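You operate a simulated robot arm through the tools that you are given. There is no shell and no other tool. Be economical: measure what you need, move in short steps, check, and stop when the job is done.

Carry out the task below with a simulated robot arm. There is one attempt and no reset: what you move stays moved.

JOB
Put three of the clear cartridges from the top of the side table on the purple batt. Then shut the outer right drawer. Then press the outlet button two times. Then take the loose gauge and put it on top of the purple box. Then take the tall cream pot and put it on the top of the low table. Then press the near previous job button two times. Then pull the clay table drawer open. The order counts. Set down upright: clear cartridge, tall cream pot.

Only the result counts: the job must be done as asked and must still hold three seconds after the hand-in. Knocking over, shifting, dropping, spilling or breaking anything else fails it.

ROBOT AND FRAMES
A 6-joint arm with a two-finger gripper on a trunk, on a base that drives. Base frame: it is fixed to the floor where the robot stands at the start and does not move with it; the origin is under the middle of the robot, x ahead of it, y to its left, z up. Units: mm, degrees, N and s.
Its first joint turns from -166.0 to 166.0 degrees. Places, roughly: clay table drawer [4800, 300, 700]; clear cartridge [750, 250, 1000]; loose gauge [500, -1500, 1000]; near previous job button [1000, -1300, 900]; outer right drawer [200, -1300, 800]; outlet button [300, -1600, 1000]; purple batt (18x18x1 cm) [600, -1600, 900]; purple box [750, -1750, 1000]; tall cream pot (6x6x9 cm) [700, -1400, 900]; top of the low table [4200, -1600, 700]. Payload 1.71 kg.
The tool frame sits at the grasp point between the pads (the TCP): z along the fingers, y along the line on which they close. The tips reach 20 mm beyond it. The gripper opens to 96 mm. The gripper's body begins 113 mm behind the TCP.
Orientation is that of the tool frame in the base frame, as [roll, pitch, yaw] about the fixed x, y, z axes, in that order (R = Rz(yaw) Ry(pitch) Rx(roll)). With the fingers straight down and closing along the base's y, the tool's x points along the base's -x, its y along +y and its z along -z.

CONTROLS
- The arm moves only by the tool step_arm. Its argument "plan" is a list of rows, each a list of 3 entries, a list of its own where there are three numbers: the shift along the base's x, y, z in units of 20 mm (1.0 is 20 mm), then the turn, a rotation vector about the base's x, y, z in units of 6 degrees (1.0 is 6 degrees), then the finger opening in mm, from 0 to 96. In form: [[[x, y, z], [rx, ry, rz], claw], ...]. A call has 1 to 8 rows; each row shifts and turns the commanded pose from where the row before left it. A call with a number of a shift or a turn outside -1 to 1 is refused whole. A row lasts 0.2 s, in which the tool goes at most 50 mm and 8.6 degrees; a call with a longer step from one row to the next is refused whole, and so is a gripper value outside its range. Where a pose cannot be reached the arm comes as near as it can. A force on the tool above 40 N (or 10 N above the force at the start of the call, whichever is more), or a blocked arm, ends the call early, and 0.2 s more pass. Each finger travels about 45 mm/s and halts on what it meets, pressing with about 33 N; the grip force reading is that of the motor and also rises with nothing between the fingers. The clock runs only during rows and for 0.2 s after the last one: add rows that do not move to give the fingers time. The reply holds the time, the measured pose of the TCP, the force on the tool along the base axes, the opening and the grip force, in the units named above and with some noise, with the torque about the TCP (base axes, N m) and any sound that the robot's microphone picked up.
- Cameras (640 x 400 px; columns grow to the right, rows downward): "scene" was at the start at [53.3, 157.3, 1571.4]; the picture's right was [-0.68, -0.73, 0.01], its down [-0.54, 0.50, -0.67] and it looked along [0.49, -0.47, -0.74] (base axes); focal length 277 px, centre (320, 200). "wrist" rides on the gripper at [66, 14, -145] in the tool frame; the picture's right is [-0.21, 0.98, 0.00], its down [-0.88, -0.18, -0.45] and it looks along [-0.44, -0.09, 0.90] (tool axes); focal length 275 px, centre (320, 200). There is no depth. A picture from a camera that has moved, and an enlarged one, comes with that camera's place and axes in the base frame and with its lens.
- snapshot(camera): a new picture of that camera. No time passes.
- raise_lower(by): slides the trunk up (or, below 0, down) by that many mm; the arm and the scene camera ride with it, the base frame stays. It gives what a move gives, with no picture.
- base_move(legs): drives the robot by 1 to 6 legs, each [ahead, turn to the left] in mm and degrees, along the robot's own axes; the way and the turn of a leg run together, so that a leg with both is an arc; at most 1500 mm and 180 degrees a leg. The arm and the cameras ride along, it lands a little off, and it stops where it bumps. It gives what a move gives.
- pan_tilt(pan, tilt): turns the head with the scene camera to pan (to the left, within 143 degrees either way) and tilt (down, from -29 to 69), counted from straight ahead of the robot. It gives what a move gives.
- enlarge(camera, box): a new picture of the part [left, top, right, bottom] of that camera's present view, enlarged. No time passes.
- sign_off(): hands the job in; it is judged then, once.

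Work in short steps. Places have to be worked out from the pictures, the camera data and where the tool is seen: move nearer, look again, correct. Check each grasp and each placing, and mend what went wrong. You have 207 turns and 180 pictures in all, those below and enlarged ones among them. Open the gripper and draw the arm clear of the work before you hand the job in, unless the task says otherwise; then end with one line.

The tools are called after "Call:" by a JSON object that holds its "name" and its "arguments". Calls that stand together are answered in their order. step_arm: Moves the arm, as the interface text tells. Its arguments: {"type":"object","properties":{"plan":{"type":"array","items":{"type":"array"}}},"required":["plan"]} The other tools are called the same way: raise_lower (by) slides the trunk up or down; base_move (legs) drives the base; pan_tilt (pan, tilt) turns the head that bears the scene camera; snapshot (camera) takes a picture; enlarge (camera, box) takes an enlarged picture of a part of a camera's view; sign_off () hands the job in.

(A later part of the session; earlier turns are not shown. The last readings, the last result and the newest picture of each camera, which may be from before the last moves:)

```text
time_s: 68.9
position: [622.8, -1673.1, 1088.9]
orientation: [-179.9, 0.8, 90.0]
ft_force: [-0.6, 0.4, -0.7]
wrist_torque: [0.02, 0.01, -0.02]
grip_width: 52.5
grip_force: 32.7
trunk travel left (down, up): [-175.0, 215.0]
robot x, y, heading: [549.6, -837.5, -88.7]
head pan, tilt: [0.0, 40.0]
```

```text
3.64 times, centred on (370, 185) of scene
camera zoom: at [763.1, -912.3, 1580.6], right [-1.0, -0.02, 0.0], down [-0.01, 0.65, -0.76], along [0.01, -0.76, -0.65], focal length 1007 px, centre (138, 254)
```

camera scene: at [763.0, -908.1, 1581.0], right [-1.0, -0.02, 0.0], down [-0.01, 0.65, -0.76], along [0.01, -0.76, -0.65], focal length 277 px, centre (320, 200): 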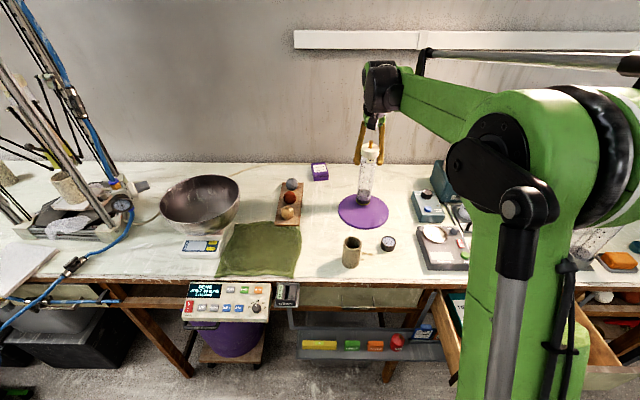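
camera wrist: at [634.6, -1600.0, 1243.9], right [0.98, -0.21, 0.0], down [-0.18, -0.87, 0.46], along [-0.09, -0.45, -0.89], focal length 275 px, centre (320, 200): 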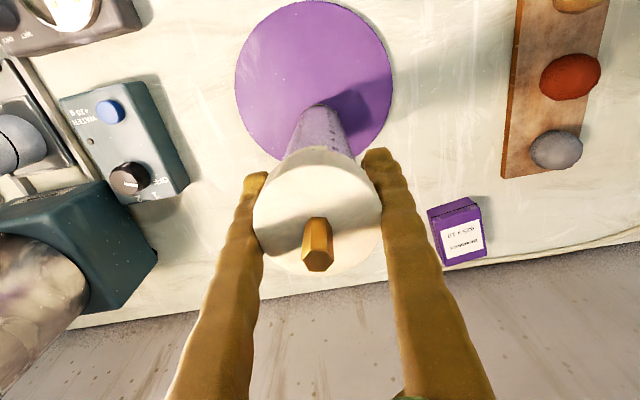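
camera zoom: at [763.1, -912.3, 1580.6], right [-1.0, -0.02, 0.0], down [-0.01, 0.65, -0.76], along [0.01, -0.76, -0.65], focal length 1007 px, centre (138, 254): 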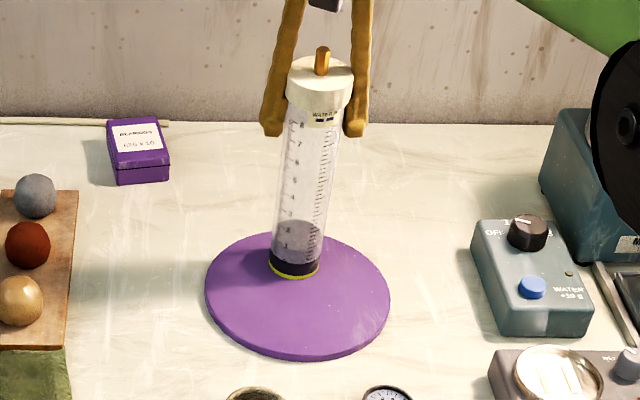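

Cartridge stands on the far half of the batt. I open and rise straight up.

Call:
{"name": "step_arm", "arguments": {"plan": [[[0, 0, -0.05], [0, 0, 0], 56], [[0, 0, 0], [0, 0, 0], 72], [[0, 0, 0], [0, 0, 0], 76], [[0, 0, 0.5], [0, 0, 0], 76], [[0, 0, 1], [0, 0, 0], 76], [[0, 0, 1], [0, 0, 0], 76], [[0, 0, 1], [0, 0, 0], 76], [[0, 0, 1], [0, 0, 0], 76]]}}

Call:
{"name": "enlarge", "arguments": {"camera": "scene", "box": [310, 100, 430, 240]}}

Call:
{"name": "snapshot", "arguments": {"camera": "wrist"}}

```text
time_s: 70.7
position: [619.3, -1671.7, 1177.3]
orientation: [-180.0, 0.8, 90.0]
ft_force: [0.2, 1.0, 0.8]
wrist_torque: [0.04, 0.03, 0.01]
grip_width: 75.8
grip_force: 0.0
trunk travel left (down, up): [-175.0, 215.0]
robot x, y, heading: [552.7, -839.0, -89.2]
head pan, tilt: [0.0, 40.0]
```

```text
2.86 times, centred on (370, 170) of scene
camera zoom: at [763.2, -912.3, 1580.9], right [-1.0, -0.02, 0.0], down [-0.01, 0.65, -0.76], along [0.01, -0.76, -0.65], focal length 791 px, centre (177, 286)
```

zoom: 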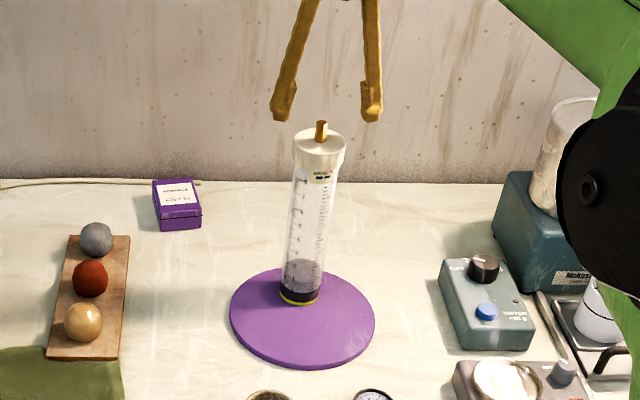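

```text
139 pictures are left
camera wrist: at [632.5, -1603.3, 1321.7], right [0.98, -0.21, 0.0], down [-0.18, -0.87, 0.46], along [-0.09, -0.45, -0.89], focal length 275 px, centre (320, 200)
```

wrist: 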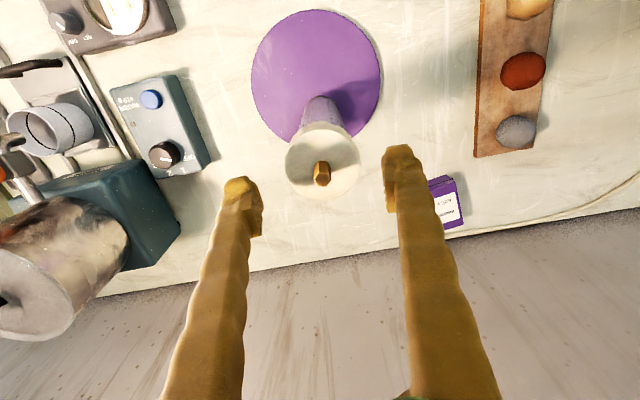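

Cartridge A stands upright on the batt. I retract the arm, then drive back and turn to the rack.

Call:
{"name": "step_arm", "arguments": {"plan": [[[0, 0.5, 1], [0.14, 0, 0], 80], [[-0.3, 1, 0], [0, 0, 0], 80], [[-0.3, 1, 0], [0, 0, 0], 80], [[-0.3, 1, 0], [0, 0, 0], 80], [[-0.3, 1, 0], [0, 0, 0], 80], [[-0.3, 1, 0], [0, 0, 0], 80], [[-0.3, 1, 0], [0, 0, 0], 80], [[-0.3, 1, 0], [0, 0, 0], 80]]}}

Call:
{"name": "step_arm", "arguments": {"plan": [[[-0.3, 1, 0], [0, 0, 0], 80], [[-0.3, 1, 0], [0, 0, 0], 80], [[-0.3, 1, 0], [0, 0, 0], 80], [[-0.3, 1, 0], [0, 0, 0], 80], [[-0.3, 1, 0], [0, 0, 0], 80], [[-0.3, 1, 0], [0, 0, 0], 80], [[-0.3, 1, 0], [0, 0, 0], 80], [[-0.3, 1, 0], [0, 0, 0], 80]]}}

Call:
{"name": "base_move", "arguments": {"legs": [[-330, 0], [0, 178]]}}

Call:
{"name": "snapshot", "arguments": {"camera": "wrist"}}

```text
time_s: 72.5
position: [580.2, -1523.1, 1198.0]
orientation: [-179.9, -0.1, 90.0]
ft_force: [1.2, -0.6, -1.0]
wrist_torque: [0.03, 0.01, 0.04]
grip_width: 80.0
grip_force: 0.0
trunk travel left (down, up): [-175.0, 215.0]
robot x, y, heading: [551.3, -839.0, -89.2]
head pan, tilt: [0.0, 40.0]
```

```text
time_s: 74.3
position: [531.8, -1364.9, 1200.2]
orientation: [-179.9, -0.2, 89.9]
ft_force: [0.4, -0.2, -0.1]
wrist_torque: [0.02, -0.03, 0.0]
grip_width: 80.0
grip_force: 0.0
trunk travel left (down, up): [-175.0, 215.0]
robot x, y, heading: [552.2, -835.4, -88.7]
head pan, tilt: [0.0, 40.0]
```

```text
time_s: 81.1
position: [879.8, -868.0, 1211.4]
orientation: [-179.9, 1.2, 134.9]
ft_force: [-0.7, 0.9, -0.4]
wrist_torque: [-0.12, -0.09, 0.02]
grip_width: 80.3
grip_force: 0.1
trunk travel left (down, up): [-175.0, 215.0]
robot x, y, heading: [547.6, -498.1, -44.2]
head pan, tilt: [0.0, 40.0]
stopped in leg 2: the robot was blocked; the commanded pose is now the measured one
```

```text
138 pictures are left
camera wrist: at [840.3, -809.5, 1354.3], right [0.84, 0.54, 0.0], down [0.48, -0.74, 0.46], along [0.25, -0.39, -0.89], focal length 275 px, centre (320, 200)
```

wrist: 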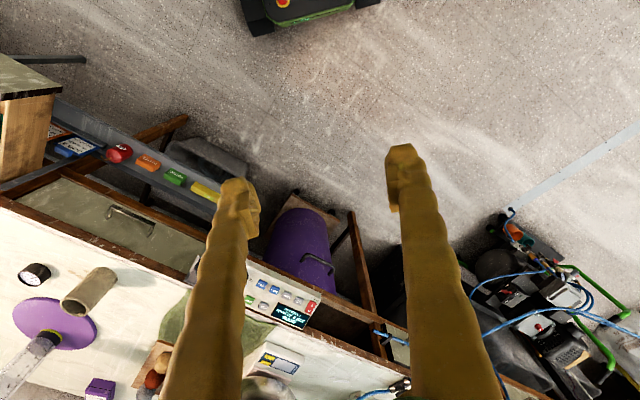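

Blocked on turning left at heading -44 (rear corner probably met the table leg). I turn back, ease forward 20 and turn the other way, which worked before.

Call:
{"name": "base_move", "arguments": {"legs": [[0, -46], [25, 0], [0, -180]]}}

Call:
{"name": "snapshot", "arguments": {"camera": "wrist"}}

Call:
{"name": "snapshot", "arguments": {"camera": "scene"}}

```text
time_s: 96.6
position: [573.6, -30.8, 1210.9]
orientation: [-179.9, 1.3, -91.3]
ft_force: [-0.5, 0.7, -0.1]
wrist_torque: [-0.02, -0.02, 0.0]
grip_width: 80.0
grip_force: 0.0
trunk travel left (down, up): [-175.0, 215.0]
robot x, y, heading: [534.9, -529.1, 89.8]
head pan, tilt: [0.0, 40.0]
```

```text
137 pictures are left
camera wrist: at [557.5, -99.6, 1354.5], right [-0.97, 0.23, 0.0], down [0.2, 0.86, 0.46], along [0.1, 0.45, -0.89], focal length 275 px, centre (320, 200)
```

wrist: 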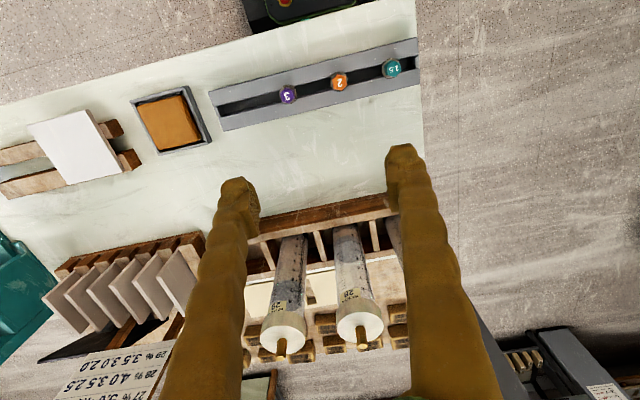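

```text
136 pictures are left
camera scene: at [326.5, -445.4, 1580.9], right [1.0, -0.01, 0.0], down [0.0, -0.65, -0.76], along [0.0, 0.76, -0.65], focal length 277 px, centre (320, 200)
```

scene: 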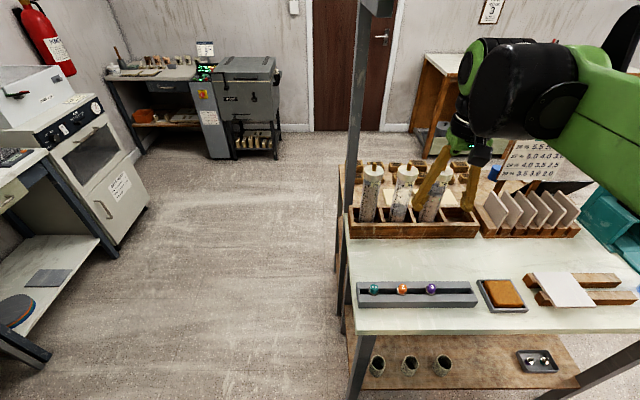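

Rack undisturbed. Cartridge 3 is at about (672, 200); moving there high in two calls.

Call:
{"name": "step_arm", "arguments": {"plan": [[[0.5, 0.9, 0], [-0.22, 0, 0.2], 82], [[0.5, 1, 0], [0, 0, 0], 82], [[0.5, 1, 0], [0, 0, 0], 82], [[0.5, 1, 0], [0, 0, 0], 82], [[0.5, 1, 0], [0, 0, 0], 82], [[0.5, 1, 0], [0, 0, 0], 82], [[0.5, 1, 0], [0, 0, 0], 82], [[0.5, 1, 0], [0, 0, 0], 82]]}}

Call:
{"name": "snapshot", "arguments": {"camera": "wrist"}}

```text
time_s: 98.4
position: [654.0, 112.9, 1215.1]
orientation: [-179.8, 0.7, -90.1]
ft_force: [-0.2, 0.8, 0.2]
wrist_torque: [-0.05, 0.04, 0.0]
grip_width: 81.9
grip_force: 0.1
trunk travel left (down, up): [-175.0, 215.0]
robot x, y, heading: [532.0, -528.5, 89.6]
head pan, tilt: [0.0, 40.0]
```

```text
135 pictures are left
camera wrist: at [637.8, 46.5, 1359.9], right [-0.98, 0.21, 0.0], down [0.19, 0.87, 0.45], along [0.09, 0.44, -0.89], focal length 275 px, centre (320, 200)
```

wrist: 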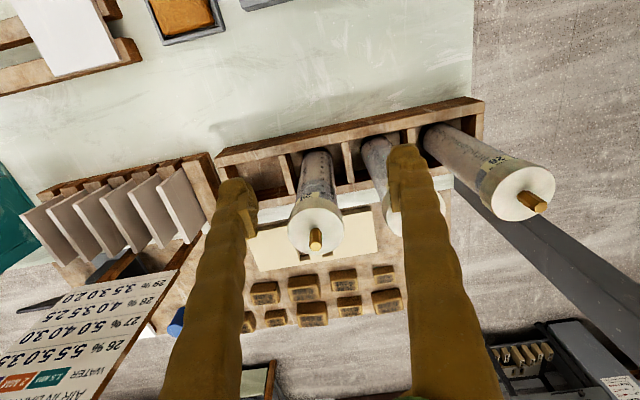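

Cap 3 at (673, 201). Moving above and part way down.

Call:
{"name": "step_arm", "arguments": {"plan": [[[0.2, 0.88, 0], [-0.12, 0, 0], 82], [[0.2, 0.88, 0], [0, 0, 0], 82], [[0.2, 0.88, 0], [0, 0, 0], 82], [[0.2, 0.88, 0], [0, 0, 0], 82], [[0.15, 0.88, 0], [0, 0, 0], 82], [[0, 0, -1], [0, 0, 0], 82], [[0, 0, -1], [0, 0, 0], 82]]}}

Call:
{"name": "snapshot", "arguments": {"camera": "wrist"}}

```text
time_s: 100.2
position: [672.5, 154.3, 1204.4]
orientation: [-179.9, 2.2, -90.0]
ft_force: [-0.1, -9.0, 5.8]
wrist_torque: [1.21, 0.02, 0.01]
grip_width: 82.2
grip_force: 0.2
trunk travel left (down, up): [-175.0, 215.0]
robot x, y, heading: [537.8, -525.6, 89.9]
head pan, tilt: [0.0, 40.0]
stopped in row 7: the arm was blocked; the commanded pose is now the measured one
```

```text
134 pictures are left
camera wrist: at [656.1, 83.7, 1346.2], right [-0.98, 0.21, 0.01], down [0.18, 0.86, 0.48], along [0.09, 0.47, -0.88], focal length 275 px, centre (320, 200)
```

wrist: 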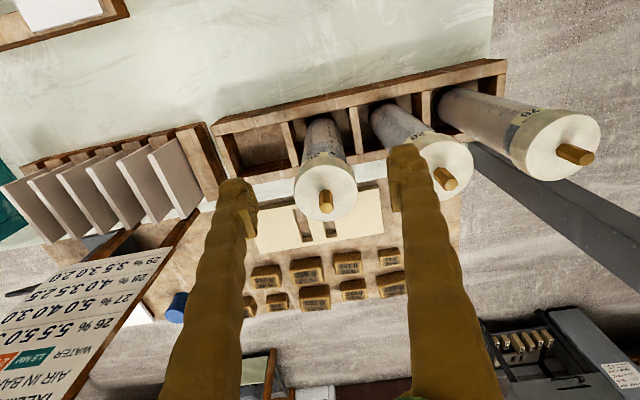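

Blocked with a push back along -y: likely the wrist meets the overhead shelf's apron. I look up with the head.

Call:
{"name": "pan_tilt", "arguments": {"pan": -15, "tilt": 10}}

Call:
{"name": "snapshot", "arguments": {"camera": "scene"}}

```text
time_s: 101.1
position: [671.1, 204.2, 1174.6]
orientation: [-179.9, 0.0, -90.0]
ft_force: [0.5, -3.0, 1.4]
wrist_torque: [0.43, 0.06, 0.01]
grip_width: 82.0
grip_force: 0.0
trunk travel left (down, up): [-175.0, 215.0]
robot x, y, heading: [535.4, -525.1, 89.7]
head pan, tilt: [-15.0, 10.0]
```

```text
133 pictures are left
camera scene: at [350.7, -439.3, 1628.1], right [0.96, -0.26, 0.0], down [-0.05, -0.19, -0.98], along [0.26, 0.95, -0.19], focal length 277 px, centre (320, 200)
```

scene: 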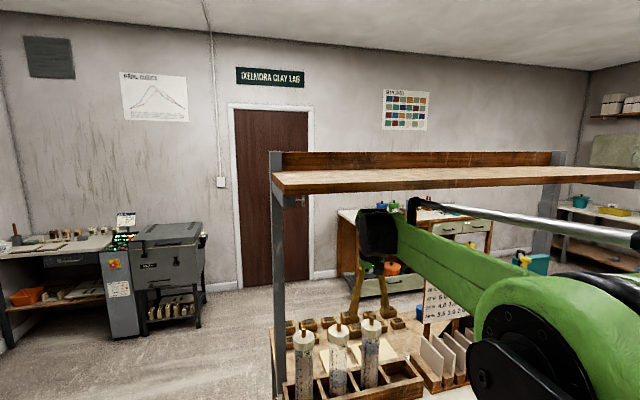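

The tie-rod bracket brushed the shelf when too high; it has now settled at (671, 204, 1175), below it. I lower to the grasp height.

Call:
{"name": "step_arm", "arguments": {"plan": [[[0.1, -0.1, -1], [0, 0, 0], 82], [[0, -0.05, -1], [0, 0, 0], 82], [[0, 0, 0], [0, 0, 0], 82]]}}

Call:
{"name": "snapshot", "arguments": {"camera": "wrist"}}

```text
time_s: 101.9
position: [674.1, 191.9, 1139.3]
orientation: [-180.0, 0.5, -89.9]
ft_force: [0.4, -2.9, 1.7]
wrist_torque: [0.33, -0.02, 0.02]
grip_width: 82.0
grip_force: 0.1
trunk travel left (down, up): [-175.0, 215.0]
robot x, y, heading: [533.6, -525.6, 89.9]
head pan, tilt: [-15.0, 10.0]
```

```text
132 pictures are left
camera wrist: at [658.7, 125.9, 1283.7], right [-0.98, 0.21, 0.0], down [0.18, 0.87, 0.45], along [0.09, 0.44, -0.89], focal length 275 px, centre (320, 200)
```

wrist: 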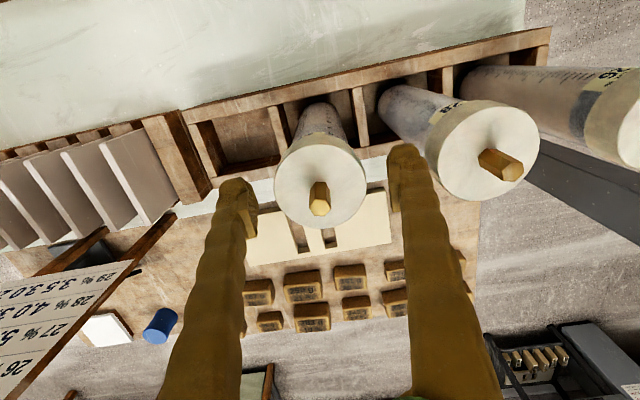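

A small residual push persists; cap centre is (674, 201). I continue down with a +9 mm y correction.

Call:
{"name": "step_arm", "arguments": {"plan": [[[0, 0.45, -0.4], [-0.08, 0, 0], 82], [[0, 0, -1], [0, 0, 0], 82], [[0, 0, -1], [0, 0, 0], 82], [[0, 0, 0], [0, 0, 0], 82]]}}

Call:
{"name": "snapshot", "arguments": {"camera": "wrist"}}

Call:
{"name": "snapshot", "arguments": {"camera": "scene"}}

```text
time_s: 102.9
position: [672.4, 216.4, 1082.5]
orientation: [-179.9, -0.7, -89.9]
ft_force: [0.5, 3.7, -2.6]
wrist_torque: [-0.5, -0.03, -0.01]
grip_width: 81.9
grip_force: 0.0
trunk travel left (down, up): [-175.0, 215.0]
robot x, y, heading: [532.8, -525.2, 89.6]
head pan, tilt: [-15.0, 10.0]
```

```text
131 pictures are left
camera wrist: at [657.4, 153.6, 1228.3], right [-0.98, 0.21, 0.0], down [0.18, 0.88, 0.43], along [0.09, 0.42, -0.9], focal length 275 px, centre (320, 200)
```

wrist: 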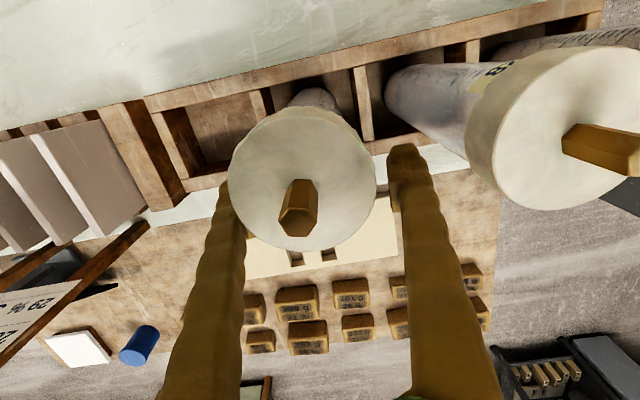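

```text
130 pictures are left
camera scene: at [350.8, -428.3, 1627.9], right [0.96, -0.26, 0.01], down [-0.05, -0.19, -0.98], along [0.26, 0.95, -0.19], focal length 277 px, centre (320, 200)
```

scene: 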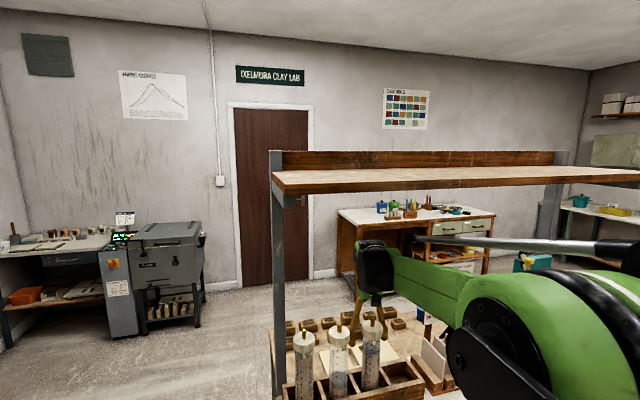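

The readings swing both ways (204→192→216): the robot is rocking. I let it settle with idle rows.

Call:
{"name": "step_arm", "arguments": {"plan": [[[0, 0, 0], [0, 0, 0], 82], [[0, 0, 0], [0, 0, 0], 82], [[0, 0, 0], [0, 0, 0], 82], [[0, 0, 0], [0, 0, 0], 82], [[0, 0, 0], [0, 0, 0], 82], [[0, 0, 0], [0, 0, 0], 82], [[0, 0, 0], [0, 0, 0], 82], [[0, 0, 0], [0, 0, 0], 82]]}}

Call:
{"name": "snapshot", "arguments": {"camera": "wrist"}}

```text
time_s: 104.7
position: [672.7, 203.5, 1090.8]
orientation: [-179.9, -0.3, -90.0]
ft_force: [-1.4, -0.6, 0.4]
wrist_torque: [0.02, -0.02, 0.0]
grip_width: 82.0
grip_force: 0.0
trunk travel left (down, up): [-175.0, 215.0]
robot x, y, heading: [534.3, -525.7, 89.7]
head pan, tilt: [-15.0, 10.0]
```

```text
129 pictures are left
camera wrist: at [657.4, 139.8, 1235.9], right [-0.98, 0.21, 0.0], down [0.18, 0.88, 0.44], along [0.09, 0.43, -0.9], focal length 275 px, centre (320, 200)
```

wrist: 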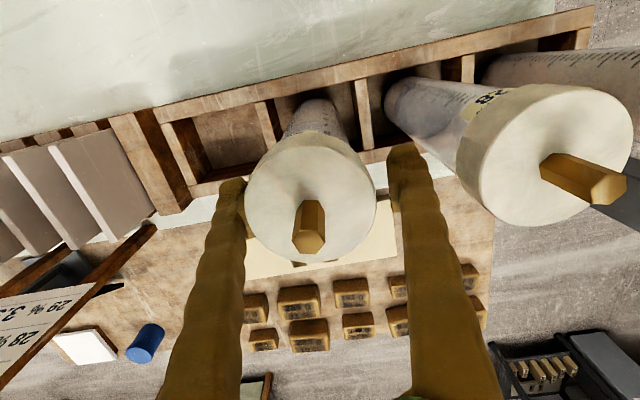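

Settled; I nudge +4 in x, -4 in y, close and lift 80 mm.

Call:
{"name": "step_arm", "arguments": {"plan": [[[0.2, -0.2, 0], [0, 0, 0], 82], [[0, 0, 0], [0, 0, 0], 40], [[0, 0, 0], [0, 0, 0], 40], [[0, 0, 0], [0, 0, 0], 40], [[0, 0, 0], [0, 0, 0], 40], [[0, 0, 0], [0, 0, 0], 40]]}}

Call:
{"name": "step_arm", "arguments": {"plan": [[[0, 0, 0.4], [0, 0, 0], 40], [[0, 0, 0.8], [0, 0, 0], 40], [[0, 0, 0.8], [0, 0, 0], 40], [[0, 0, 0.8], [0, 0, 0], 40], [[0, 0, 0.8], [0, 0, 0], 40], [[0, 0, 0.2], [0, 0, 0], 40], [[0, 0, 0], [0, 0, 0], 40]]}}

Call:
{"name": "snapshot", "arguments": {"camera": "wrist"}}

Call:
{"name": "snapshot", "arguments": {"camera": "scene"}}

```text
time_s: 106.1
position: [676.4, 200.2, 1090.6]
orientation: [-179.9, 0.0, -90.0]
ft_force: [-0.6, 0.5, 3.9]
wrist_torque: [0.0, 0.05, 0.02]
grip_width: 52.9
grip_force: 33.3
trunk travel left (down, up): [-175.0, 215.0]
robot x, y, heading: [538.8, -527.0, 89.6]
head pan, tilt: [-15.0, 10.0]
```

```text
time_s: 107.7
position: [677.0, 200.8, 1166.7]
orientation: [-179.9, -0.2, -89.9]
ft_force: [0.0, -0.4, -4.6]
wrist_torque: [0.04, -0.02, -0.02]
grip_width: 52.8
grip_force: 33.3
trunk travel left (down, up): [-175.0, 215.0]
robot x, y, heading: [535.6, -524.1, 89.7]
head pan, tilt: [-15.0, 10.0]
```

```text
128 pictures are left
camera wrist: at [662.0, 135.4, 1310.7], right [-0.98, 0.21, 0.0], down [0.18, 0.88, 0.44], along [0.09, 0.43, -0.9], focal length 275 px, centre (320, 200)
```

wrist: 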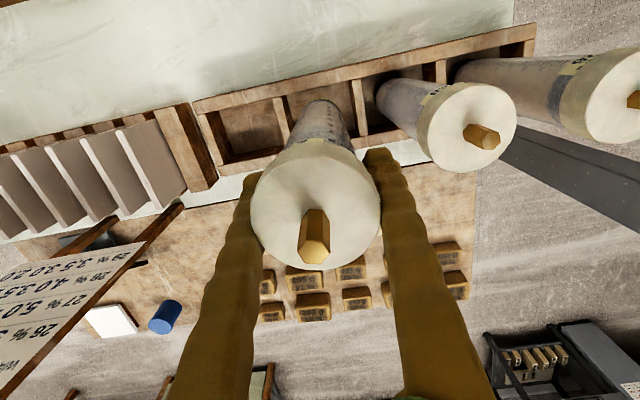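

```text
127 pictures are left
camera scene: at [350.8, -436.5, 1628.5], right [0.96, -0.26, 0.0], down [-0.05, -0.18, -0.98], along [0.26, 0.95, -0.19], focal length 277 px, centre (320, 200)
```

scene: 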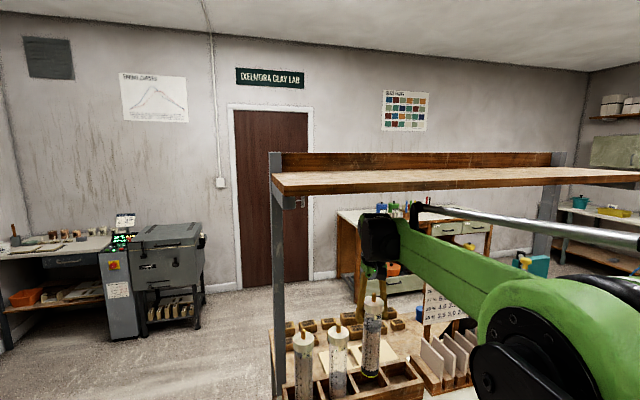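

Secure (weight ≈4.6 N). Drawing it out low along -y, then across toward the centre line.

Call:
{"name": "step_arm", "arguments": {"plan": [[[0, 0, 0.4], [0, 0, 0], 40], [[0, -0.6, 0.2], [0, 0, 0], 40], [[0, -1, 0], [0, 0, 0], 40], [[0, -1, 0], [0, 0, 0], 40], [[0, -1, 0], [0, 0, 0], 40], [[0, -1, 0], [0, 0, 0], 40], [[-0.6, -1, 0], [0, 0, 0], 40], [[-1, -1, 0], [0, 0, 0], 40]]}}

Call:
{"name": "step_arm", "arguments": {"plan": [[[-1, -1, 0], [0, 0, 0], 40], [[-1, -1, 0.3], [0, 0, 0], 40], [[-1, -1, 0.3], [0, 0, 0], 40], [[-1, -1, 0.3], [0, 0, 0], 40], [[-1, -1, 0], [0, 0, 0], 40], [[-1, -1, 0], [0, 0, 0], 40], [[-0.5, -1, 0], [0, 0, 0], 40]]}}

Call:
{"name": "pan_tilt", "arguments": {"pan": 0, "tilt": 40}}

Call:
{"name": "snapshot", "arguments": {"camera": "scene"}}

```text
time_s: 109.5
position: [646.2, 67.2, 1176.7]
orientation: [-179.8, -0.2, -90.1]
ft_force: [0.3, 0.5, -4.5]
wrist_torque: [0.03, -0.01, -0.02]
grip_width: 53.0
grip_force: 32.9
trunk travel left (down, up): [-175.0, 215.0]
robot x, y, heading: [537.1, -522.8, 89.5]
head pan, tilt: [-15.0, 10.0]
```

```text
time_s: 111.1
position: [514.8, -74.6, 1196.5]
orientation: [-179.9, -0.1, -90.0]
ft_force: [-0.7, -0.3, -5.3]
wrist_torque: [0.01, 0.0, 0.0]
grip_width: 52.8
grip_force: 32.8
trunk travel left (down, up): [-175.0, 215.0]
robot x, y, heading: [534.5, -522.9, 89.7]
head pan, tilt: [-15.0, 10.0]
```

```text
time_s: 112.1
position: [514.8, -74.4, 1197.2]
orientation: [-179.9, -0.2, -90.0]
ft_force: [-0.1, 0.3, -4.8]
wrist_torque: [0.05, 0.0, 0.0]
grip_width: 52.7
grip_force: 33.2
trunk travel left (down, up): [-175.0, 215.0]
robot x, y, heading: [536.8, -524.4, 89.8]
head pan, tilt: [0.0, 40.0]
```

```text
126 pictures are left
camera scene: at [326.6, -442.2, 1580.9], right [1.0, -0.01, 0.0], down [0.0, -0.65, -0.76], along [0.0, 0.76, -0.65], focal length 277 px, centre (320, 200)
```

scene: 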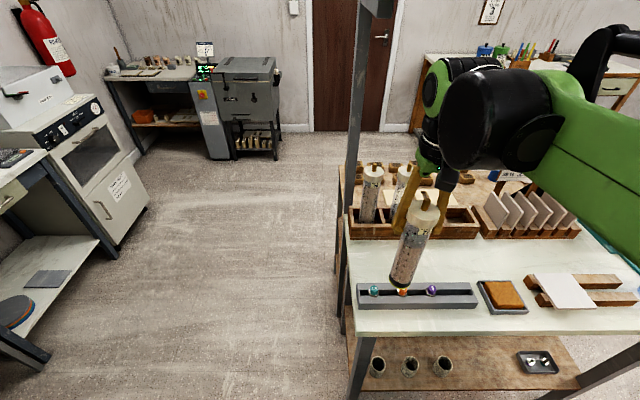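

Turning left through -x again to face the bench, and driving ahead 315.

Call:
{"name": "base_move", "arguments": {"legs": [[0, 180], [0, 2], [315, 0]]}}

Call:
{"name": "step_arm", "arguments": {"plan": [[[0, 0, 0], [0, 0, 0], 40], [[0, 0, 0], [0, 0, 0], 40], [[0, 0, 0], [0, 0, 0], 40], [[0, 0, 0], [0, 0, 0], 40], [[0, 0, 0], [0, 0, 0], 40], [[0, 0, 0], [0, 0, 0], 40]]}}

Call:
{"name": "snapshot", "arguments": {"camera": "wrist"}}

Call:
{"name": "snapshot", "arguments": {"camera": "scene"}}

```text
time_s: 126.6
position: [572.0, -1282.0, 1196.7]
orientation: [-179.9, -0.2, 91.2]
ft_force: [0.2, 0.2, -4.3]
wrist_torque: [-0.02, -0.03, 0.0]
grip_width: 52.9
grip_force: 33.0
trunk travel left (down, up): [-175.0, 215.0]
robot x, y, heading: [541.9, -832.4, -89.3]
head pan, tilt: [0.0, 40.0]
```

```text
time_s: 128.0
position: [572.9, -1258.1, 1204.6]
orientation: [-180.0, 1.0, 91.2]
ft_force: [-0.3, -0.9, -4.9]
wrist_torque: [-0.03, 0.03, 0.0]
grip_width: 52.7
grip_force: 32.8
trunk travel left (down, up): [-175.0, 215.0]
robot x, y, heading: [541.4, -830.6, -89.3]
head pan, tilt: [0.0, 40.0]
```

```text
125 pictures are left
camera wrist: at [584.1, -1188.7, 1349.5], right [0.98, -0.18, 0.0], down [-0.17, -0.87, 0.46], along [-0.08, -0.45, -0.89], focal length 275 px, centre (320, 200)
```

wrist: 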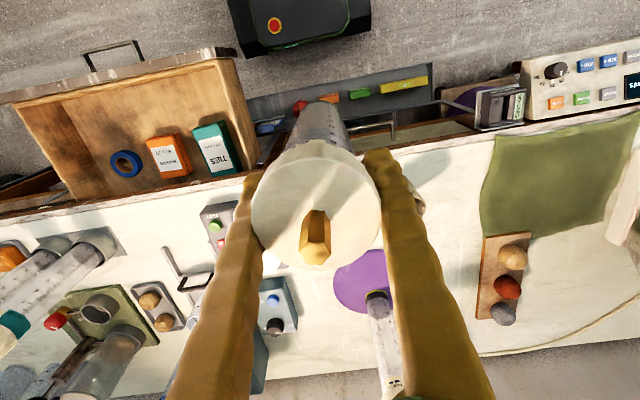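

```text
124 pictures are left
camera scene: at [754.3, -877.3, 1582.1], right [-1.0, -0.01, 0.0], down [-0.01, 0.64, -0.77], along [0.01, -0.77, -0.64], focal length 277 px, centre (320, 200)
```

scene: 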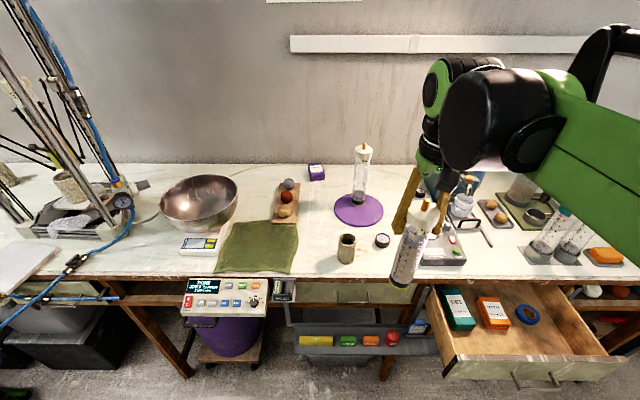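

Drive done. I advance to about y=-1500, keeping x≈577, with a straightened tool, then let it settle and look.

Call:
{"name": "step_arm", "arguments": {"plan": [[[0, -0.6, 0], [0.15, 0, -0.2], 40], [[0, -1, 0], [0, 0, 0], 40], [[0, -1, 0], [0, 0, 0], 40], [[0, -1, 0], [0, 0, 0], 40], [[0, -1, 0], [0, 0, 0], 40], [[0, -1, 0], [0, 0, 0], 40], [[0, -1, 0], [0, 0, 0], 40], [[0, -1, 0], [0, 0, 0], 40]]}}

Call:
{"name": "step_arm", "arguments": {"plan": [[[0, -1, 0], [0, 0, 0], 40], [[0, -1, 0], [0, 0, 0], 40], [[0, -1, 0], [0, 0, 0], 40], [[0, -0.6, 0], [0, 0, 0], 40], [[0, 0, 0], [0, 0, 0], 40], [[0, 0, 0], [0, 0, 0], 40], [[0, 0, 0], [0, 0, 0], 40], [[0, 0, 0], [0, 0, 0], 40]]}}

Call:
{"name": "snapshot", "arguments": {"camera": "wrist"}}

Call:
{"name": "enlarge", "arguments": {"camera": "scene", "box": [300, 120, 440, 260]}}

```text
time_s: 129.8
position: [570.8, -1416.6, 1203.1]
orientation: [-180.0, -0.3, 90.1]
ft_force: [-0.4, -0.2, -5.0]
wrist_torque: [-0.04, -0.01, 0.03]
grip_width: 53.1
grip_force: 33.0
trunk travel left (down, up): [-175.0, 215.0]
robot x, y, heading: [544.9, -827.8, -89.2]
head pan, tilt: [0.0, 40.0]
```

```text
time_s: 131.6
position: [573.3, -1487.5, 1202.6]
orientation: [-179.9, -0.2, 90.0]
ft_force: [-0.1, -0.4, -4.3]
wrist_torque: [-0.02, 0.02, -0.01]
grip_width: 52.6
grip_force: 33.7
trunk travel left (down, up): [-175.0, 215.0]
robot x, y, heading: [543.0, -833.8, -89.1]
head pan, tilt: [0.0, 40.0]
```

```text
123 pictures are left
camera wrist: at [585.0, -1422.1, 1348.1], right [0.98, -0.21, 0.0], down [-0.18, -0.88, 0.44], along [-0.09, -0.43, -0.9], focal length 275 px, centre (320, 200)
```

wrist: 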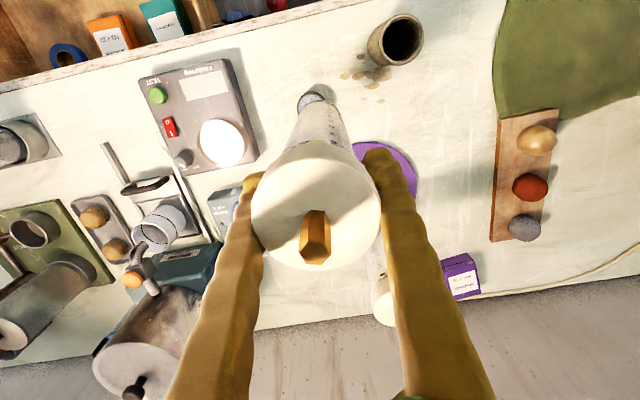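

```text
2.86 times, centred on (370, 190) of scene
camera zoom: at [754.6, -906.8, 1580.8], right [-1.0, -0.01, 0.0], down [-0.01, 0.65, -0.76], along [0.01, -0.76, -0.65], focal length 791 px, centre (177, 229)
```

zoom: 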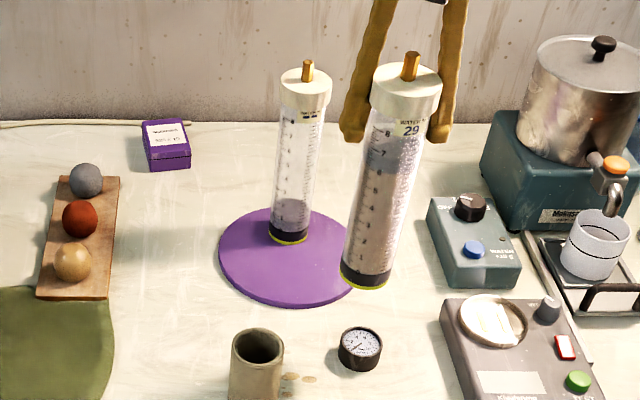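

Relative to A (621, -1675), the batt centre is about (623, -1630). B goes to (579, -1604). I move there still high and let it settle.

Call:
{"name": "step_arm", "arguments": {"plan": [[[0.05, -1, 0], [0, 0, 0], 40], [[0.05, -1, 0], [0, 0, 0], 40], [[0.05, -1, 0], [0, 0, 0], 40], [[0.05, -1, 0], [0, 0, 0], 40], [[0.05, -1, 0], [0, 0, 0], 40], [[0.05, -0.8, 0], [0, 0, 0], 40], [[0, 0, 0], [0, 0, 0], 40], [[0, 0, 0], [0, 0, 0], 40]]}}

Call:
{"name": "step_arm", "arguments": {"plan": [[[0, 0, -0.8], [0, 0, 0], 40], [[0, 0, -0.8], [0, 0, 0], 40], [[0, 0, -0.8], [0, 0, 0], 40], [[0, 0, -0.8], [0, 0, 0], 40], [[0, 0, -0.8], [0, 0, 0], 40], [[0, 0, -0.5], [0, 0, 0], 40], [[0, 0, 0], [0, 0, 0], 40], [[0, 0, 0], [0, 0, 0], 40]]}}

Call:
{"name": "snapshot", "arguments": {"camera": "wrist"}}

Call:
{"name": "enlarge", "arguments": {"camera": "scene", "box": [300, 120, 440, 260]}}

```text
time_s: 133.4
position: [578.5, -1604.1, 1202.8]
orientation: [-179.9, -0.2, 90.0]
ft_force: [0.1, 0.1, -4.8]
wrist_torque: [-0.07, 0.04, 0.0]
grip_width: 52.7
grip_force: 32.2
trunk travel left (down, up): [-175.0, 215.0]
robot x, y, heading: [546.7, -831.0, -89.5]
head pan, tilt: [0.0, 40.0]
```

```text
time_s: 135.2
position: [579.8, -1604.7, 1112.0]
orientation: [-179.8, -0.2, 89.9]
ft_force: [0.0, -0.5, -4.6]
wrist_torque: [-0.03, -0.02, 0.01]
grip_width: 52.6
grip_force: 32.6
trunk travel left (down, up): [-175.0, 215.0]
robot x, y, heading: [540.2, -832.8, -89.3]
head pan, tilt: [0.0, 40.0]
```

```text
121 pictures are left
camera wrist: at [592.6, -1539.0, 1257.7], right [0.98, -0.21, 0.0], down [-0.18, -0.88, 0.44], along [-0.09, -0.43, -0.9], focal length 275 px, centre (320, 200)
```

wrist: 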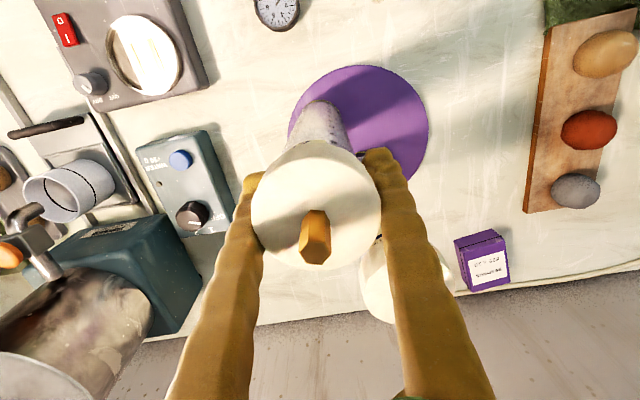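

```text
2.86 times, centred on (370, 190) of scene
camera zoom: at [754.6, -906.9, 1580.8], right [-1.0, -0.01, 0.0], down [-0.01, 0.65, -0.76], along [0.01, -0.76, -0.65], focal length 791 px, centre (177, 229)
```

zoom: 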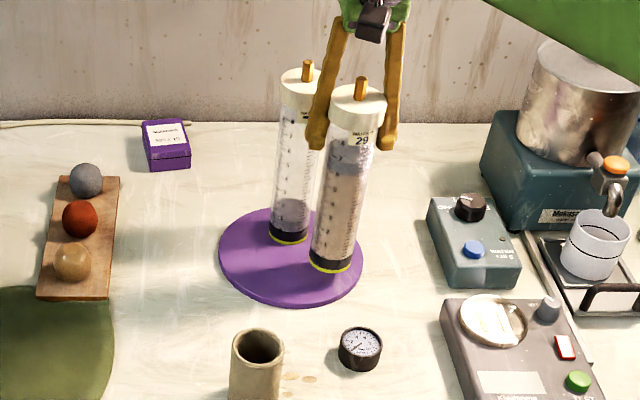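

Offset from batt centre (621, -1635) is about (-41, +30), all on the disc. Lowering gently to contact.

Call:
{"name": "step_arm", "arguments": {"plan": [[[0, 0, -0.3], [0, 0, 0], 40], [[0, 0, -0.3], [0, 0, 0], 40], [[0, 0, -0.2], [0, 0, 0], 40], [[0, 0, 0], [0, 0, 0], 40]]}}

```text
time_s: 136.2
position: [578.6, -1603.7, 1096.4]
orientation: [-179.9, -0.2, 89.9]
ft_force: [0.4, 0.4, -4.9]
wrist_torque: [-0.01, 0.05, 0.02]
grip_width: 52.7
grip_force: 32.9
trunk travel left (down, up): [-175.0, 215.0]
robot x, y, heading: [544.8, -831.1, -89.5]
head pan, tilt: [0.0, 40.0]
```

Not yet in contact; continuing in 2 mm steps.

Call:
{"name": "step_arm", "arguments": {"plan": [[[0, 0, -0.15], [0, 0, 0], 40], [[0, 0, -0.1], [0, 0, 0], 40], [[0, 0, 0], [0, 0, 0], 40]]}}

Call:
{"name": "step_arm", "arguments": {"plan": [[[0, 0, -0.1], [0, 0, 0], 40], [[0, 0, 0], [0, 0, 0], 40]]}}

```text
time_s: 137.0
position: [577.4, -1604.7, 1091.8]
orientation: [180.0, -0.2, 90.0]
ft_force: [0.2, -0.2, -4.0]
wrist_torque: [-0.06, 0.01, 0.0]
grip_width: 52.3
grip_force: 33.3
trunk travel left (down, up): [-175.0, 215.0]
robot x, y, heading: [545.5, -832.4, -89.6]
head pan, tilt: [0.0, 40.0]
```

```text
time_s: 137.6
position: [578.6, -1605.1, 1090.3]
orientation: [-179.9, -0.2, 90.0]
ft_force: [-0.6, -0.2, -4.3]
wrist_torque: [-0.02, 0.04, -0.02]
grip_width: 52.7
grip_force: 32.5
trunk travel left (down, up): [-175.0, 215.0]
robot x, y, heading: [544.4, -833.5, -89.4]
head pan, tilt: [0.0, 40.0]
```

Still hanging (−4.3 N); a few more 2 mm steps.

Call:
{"name": "step_arm", "arguments": {"plan": [[[0, 0, -0.1], [0, 0, 0], 40], [[0, 0, 0], [0, 0, 0], 40]]}}

Call:
{"name": "step_arm", "arguments": {"plan": [[[0, 0, -0.1], [0, 0, 0], 40], [[0, 0, 0], [0, 0, 0], 40]]}}

Call:
{"name": "step_arm", "arguments": {"plan": [[[0, 0, -0.1], [0, 0, 0], 40], [[0, 0, 0], [0, 0, 0], 40]]}}

```text
time_s: 138.2
position: [578.3, -1602.7, 1088.5]
orientation: [-179.8, -0.2, 89.9]
ft_force: [2.4, -4.0, 14.8]
wrist_torque: [-0.43, 0.0, 0.03]
grip_width: 52.8
grip_force: 32.8
trunk travel left (down, up): [-175.0, 215.0]
robot x, y, heading: [545.5, -832.1, -89.1]
head pan, tilt: [0.0, 40.0]
```

```text
time_s: 138.6
position: [578.4, -1583.4, 1099.3]
orientation: [-179.8, 0.8, 90.1]
ft_force: [-0.5, 1.8, -3.1]
wrist_torque: [-0.1, 0.0, -0.02]
grip_width: 52.7
grip_force: 32.5
trunk travel left (down, up): [-175.0, 215.0]
robot x, y, heading: [542.1, -832.0, -89.3]
head pan, tilt: [0.0, 40.0]
stopped in row 2: the force on the tool passed its limit at 42 N (the readings are from after the stop); the commanded pose is now the measured one
```

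```text
time_s: 139.2
position: [578.4, -1585.8, 1096.4]
orientation: [-179.8, 0.6, 89.9]
ft_force: [0.0, -0.1, -3.9]
wrist_torque: [-0.07, 0.01, -0.01]
grip_width: 52.8
grip_force: 32.7
trunk travel left (down, up): [-175.0, 215.0]
robot x, y, heading: [540.5, -830.0, -89.5]
head pan, tilt: [0.0, 40.0]
```

Contact made at z≈1088.5, and the push made the robot rock back (y −1586 now). I restore y to −1604 slightly raised, then lower only to the touch point.

Call:
{"name": "step_arm", "arguments": {"plan": [[[0, -0.45, 0.1], [0.1, 0, 0], 40], [[0, -0.45, 0], [0, 0, 0], 40], [[0, 0, 0], [0, 0, 0], 40], [[0, 0, 0], [0, 0, 0], 40], [[0, 0, 0], [0, 0, 0], 40]]}}

```text
time_s: 140.4
position: [578.6, -1605.1, 1097.1]
orientation: [-179.9, 0.1, 90.0]
ft_force: [-0.1, -0.3, -5.2]
wrist_torque: [-0.03, -0.01, 0.02]
grip_width: 52.8
grip_force: 33.6
trunk travel left (down, up): [-175.0, 215.0]
robot x, y, heading: [543.3, -833.6, -89.2]
head pan, tilt: [0.0, 40.0]
```

Call:
{"name": "step_arm", "arguments": {"plan": [[[0, 0, -0.15], [0, 0, 0], 40], [[0, 0, -0.15], [0, 0, 0], 40], [[0, 0, 0], [0, 0, 0], 40]]}}

Call:
{"name": "step_arm", "arguments": {"plan": [[[0, 0, -0.07], [0, 0, 0], 40], [[0, 0, 0], [0, 0, 0], 40]]}}

```text
time_s: 141.2
position: [579.6, -1605.6, 1091.1]
orientation: [-179.9, -0.1, 90.0]
ft_force: [-0.4, -0.3, -4.8]
wrist_torque: [0.03, 0.03, 0.05]
grip_width: 52.9
grip_force: 33.4
trunk travel left (down, up): [-175.0, 215.0]
robot x, y, heading: [544.8, -829.3, -89.3]
head pan, tilt: [0.0, 40.0]
```

```text
time_s: 141.8
position: [579.1, -1605.9, 1090.3]
orientation: [-179.9, 0.1, 90.0]
ft_force: [1.1, 0.3, -5.1]
wrist_torque: [-0.06, -0.03, 0.02]
grip_width: 52.6
grip_force: 33.1
trunk travel left (down, up): [-175.0, 215.0]
robot x, y, heading: [542.7, -835.4, -89.2]
head pan, tilt: [0.0, 40.0]
```

About 1 mm above the surface; I lower 1 mm more while opening, then rise.

Call:
{"name": "step_arm", "arguments": {"plan": [[[0, 0, -0.05], [0, 0, 0], 40], [[0, 0, 0], [0, 0, 0], 56], [[0, 0, 0], [0, 0, 0], 70], [[0, 0, 0], [0, 0, 0], 72], [[0, 0, 0.4], [0, 0, 0], 72], [[0, 0, 0.8], [0, 0, 0], 72], [[0, 0, 1], [0, 0, 0], 72], [[0, 0, 1], [0, 0, 0], 72]]}}

Call:
{"name": "step_arm", "arguments": {"plan": [[[0, 0, 1], [0, 0, 0], 72], [[0, 0, 0.8], [0, 0, 0], 72], [[0, 0.6, 0.4], [0, 0, 0], 72], [[0, 1, 0], [0, 0, 0], 72], [[0, 1, 0], [0, 0, 0], 72], [[0, 1, 0], [0, 0, 0], 72], [[0, 1, 0], [0, 0, 0], 72], [[0, 1, 0], [0, 0, 0], 72]]}}

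Call:
{"name": "enlarge", "arguments": {"camera": "scene", "box": [300, 120, 440, 260]}}

Call:
{"name": "snapshot", "arguments": {"camera": "wrist"}}

```text
time_s: 143.6
position: [579.5, -1605.8, 1154.9]
orientation: [-179.9, 0.0, 90.0]
ft_force: [-0.3, -0.2, -0.4]
wrist_torque: [-0.02, 0.01, 0.02]
grip_width: 71.8
grip_force: 0.0
trunk travel left (down, up): [-175.0, 215.0]
robot x, y, heading: [543.2, -833.2, -89.0]
head pan, tilt: [0.0, 40.0]
```

```text
time_s: 145.4
position: [578.2, -1492.5, 1196.5]
orientation: [-179.9, 0.0, 90.0]
ft_force: [0.0, -0.1, -0.2]
wrist_torque: [0.03, 0.0, 0.01]
grip_width: 71.8
grip_force: 0.1
trunk travel left (down, up): [-175.0, 215.0]
robot x, y, heading: [540.4, -833.0, -89.3]
head pan, tilt: [0.0, 40.0]
```

```text
2.86 times, centred on (370, 190) of scene
camera zoom: at [754.6, -906.7, 1580.9], right [-1.0, -0.01, 0.0], down [-0.01, 0.65, -0.76], along [0.01, -0.76, -0.65], focal length 791 px, centre (177, 229)
```

zoom: 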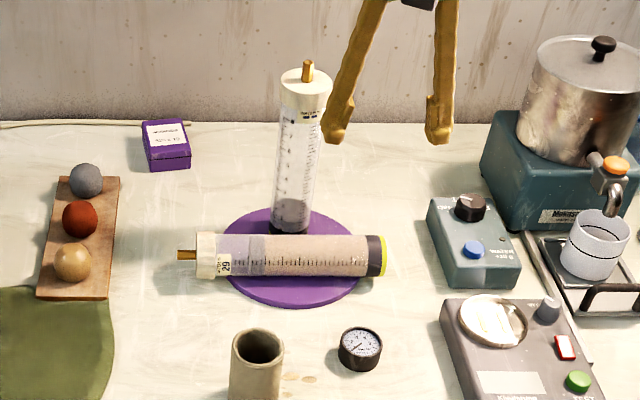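

```text
118 pictures are left
camera wrist: at [591.3, -1425.6, 1341.9], right [0.98, -0.21, 0.0], down [-0.18, -0.88, 0.45], along [-0.09, -0.44, -0.9], focal length 275 px, centre (320, 200)
```

wrist: 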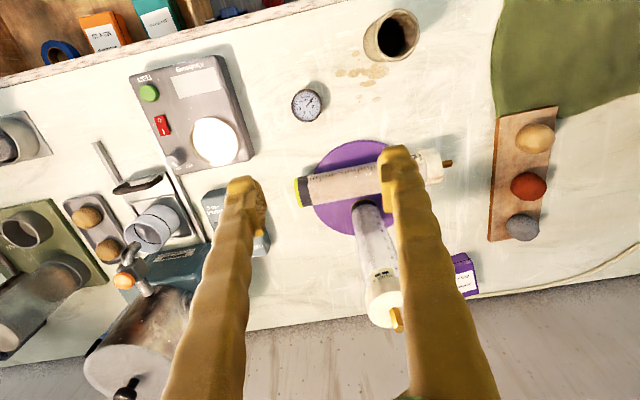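

Cartridge B toppled during release and now lies along x on the batt (cap end toward +x, centre ≈(629, −1604)); A is untouched. I'll re-grip it near the cap from above with fingers closing along y, so I yaw the tool −90° and shift to x≈690.

Call:
{"name": "step_arm", "arguments": {"plan": [[[0.4, 0, 0], [0, 0, -1], 72], [[0.4, 0, 0], [0, 0, -1], 72], [[0.4, 0, 0], [0, 0, -1], 72], [[0.4, 0, 0], [0, 0, -1], 72], [[0.4, 0, 0], [0, 0, -1], 72], [[0.4, 0, 0], [0, 0, -1], 72], [[0.4, 0, 0], [0, 0, -1], 72], [[0.4, 0, 0], [0, 0, -1], 72]]}}

Call:
{"name": "step_arm", "arguments": {"plan": [[[0.4, 0, 0], [0, 0, -1], 72], [[0.4, 0, 0], [0, 0, -1], 72], [[0.4, 0, 0], [0, 0, -1], 72], [[0.4, 0, 0], [0, 0, -1], 72], [[0.4, 0, 0], [0, 0, -1], 72], [[0.4, 0, 0], [0, 0, -1], 72], [[0, 0, 0], [0, 0, -1], 72], [[0, 0, 0], [0, 0, 0], 72]]}}

Call:
{"name": "snapshot", "arguments": {"camera": "wrist"}}

Call:
{"name": "enlarge", "arguments": {"camera": "scene", "box": [280, 100, 440, 260]}}

```text
time_s: 147.2
position: [643.4, -1495.0, 1195.6]
orientation: [-179.9, 0.0, 41.8]
ft_force: [0.2, 0.1, 0.4]
wrist_torque: [0.01, -0.02, 0.0]
grip_width: 72.1
grip_force: 0.0
trunk travel left (down, up): [-175.0, 215.0]
robot x, y, heading: [543.1, -829.9, -89.4]
head pan, tilt: [0.0, 40.0]
```

```text
time_s: 149.0
position: [691.5, -1493.1, 1196.8]
orientation: [-179.8, 0.1, 0.0]
ft_force: [-0.5, 0.2, -0.6]
wrist_torque: [-0.02, -0.03, 0.01]
grip_width: 72.1
grip_force: 0.1
trunk travel left (down, up): [-175.0, 215.0]
robot x, y, heading: [545.0, -830.1, -89.3]
head pan, tilt: [0.0, 40.0]
```

```text
117 pictures are left
camera wrist: at [755.8, -1507.8, 1341.8], right [-0.21, -0.98, 0.0], down [-0.88, 0.18, 0.45], along [-0.44, 0.09, -0.89], focal length 275 px, centre (320, 200)
```

wrist: 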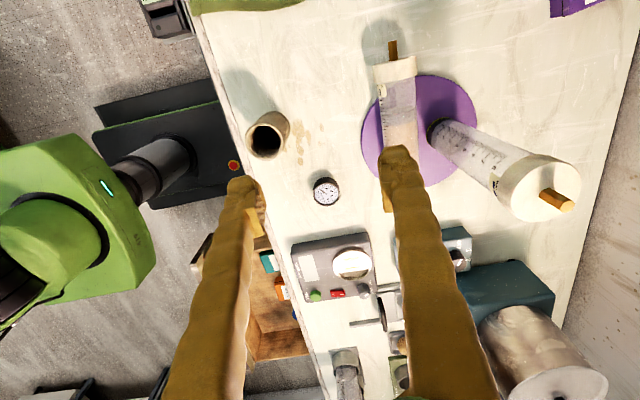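

```text
2.50 times, centred on (360, 180) of scene
camera zoom: at [754.7, -906.5, 1580.9], right [-1.0, -0.01, 0.0], down [-0.01, 0.65, -0.76], along [0.01, -0.76, -0.65], focal length 692 px, centre (220, 250)
```

zoom: 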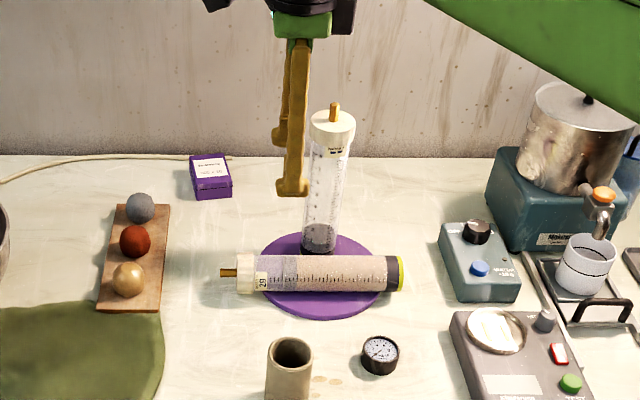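

Cap spans x≈702–738 at y≈−1605. I move over (690, −1605) and descend partway.

Call:
{"name": "step_arm", "arguments": {"plan": [[[0, -1, 0], [0, 0, 0], 72], [[0, -1, 0], [0, 0, 0], 72], [[0, -1, 0], [0, 0, 0], 72], [[0, -1, 0], [0, 0, 0], 72], [[0, -0.9, 0], [0, 0, 0], 72], [[0, -0.7, 0], [0, 0, 0], 72], [[0, 0, 0], [0, 0, 0], 72], [[0, 0, 0], [0, 0, 0], 72]]}}

Call:
{"name": "step_arm", "arguments": {"plan": [[[0, 0, -1], [0, 0, 0], 72], [[0, 0, -1], [0, 0, 0], 72], [[0, 0, -1], [0, 0, 0], 72], [[0, 0, -1], [0, 0, 0], 72], [[0, 0, -1], [0, 0, 0], 72], [[0, 0, -1], [0, 0, 0], 72], [[0, 0, -1], [0, 0, 0], 72], [[0, 0, -1], [0, 0, 0], 72]]}}

Call:
{"name": "snapshot", "arguments": {"camera": "wrist"}}

Call:
{"name": "enlarge", "arguments": {"camera": "scene", "box": [280, 100, 440, 260]}}

```text
time_s: 150.8
position: [689.2, -1604.9, 1196.8]
orientation: [-180.0, 0.2, 0.0]
ft_force: [-0.2, 0.2, 0.0]
wrist_torque: [0.0, 0.0, 0.01]
grip_width: 72.0
grip_force: 0.0
trunk travel left (down, up): [-175.0, 215.0]
robot x, y, heading: [542.1, -828.8, -89.2]
head pan, tilt: [0.0, 40.0]
```

```text
time_s: 152.6
position: [691.5, -1608.0, 1037.0]
orientation: [-179.9, 0.1, -0.1]
ft_force: [0.4, 0.6, -0.3]
wrist_torque: [0.03, 0.05, 0.02]
grip_width: 72.1
grip_force: 0.0
trunk travel left (down, up): [-175.0, 215.0]
robot x, y, heading: [541.7, -830.3, -89.4]
head pan, tilt: [0.0, 40.0]
```

```text
115 pictures are left
camera wrist: at [756.9, -1621.0, 1181.3], right [-0.21, -0.98, 0.0], down [-0.88, 0.18, 0.45], along [-0.44, 0.09, -0.89], focal length 275 px, centre (320, 200)
```

wrist: 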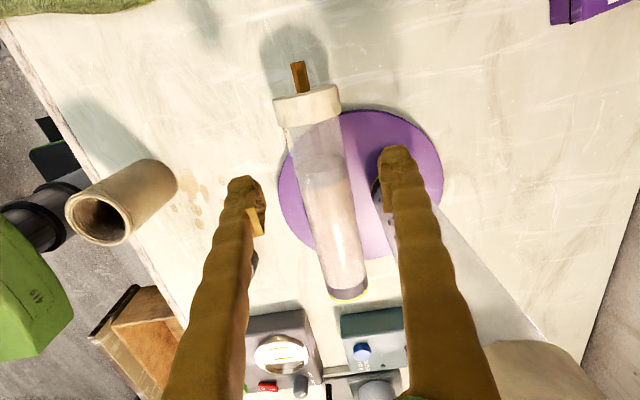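

```text
2.50 times, centred on (360, 180) of scene
camera zoom: at [754.6, -906.7, 1580.9], right [-1.0, -0.01, 0.0], down [-0.01, 0.65, -0.76], along [0.01, -0.76, -0.65], focal length 692 px, centre (220, 250)
```

zoom: 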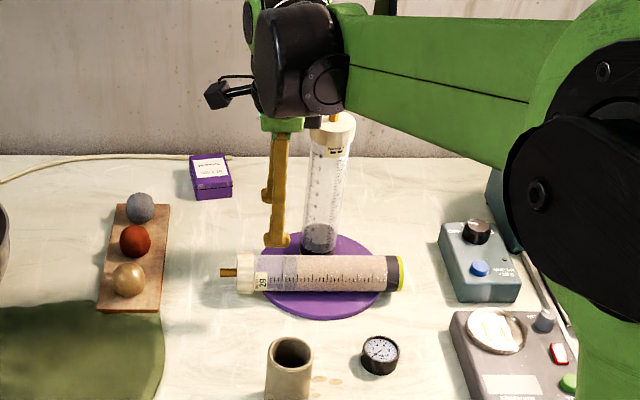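

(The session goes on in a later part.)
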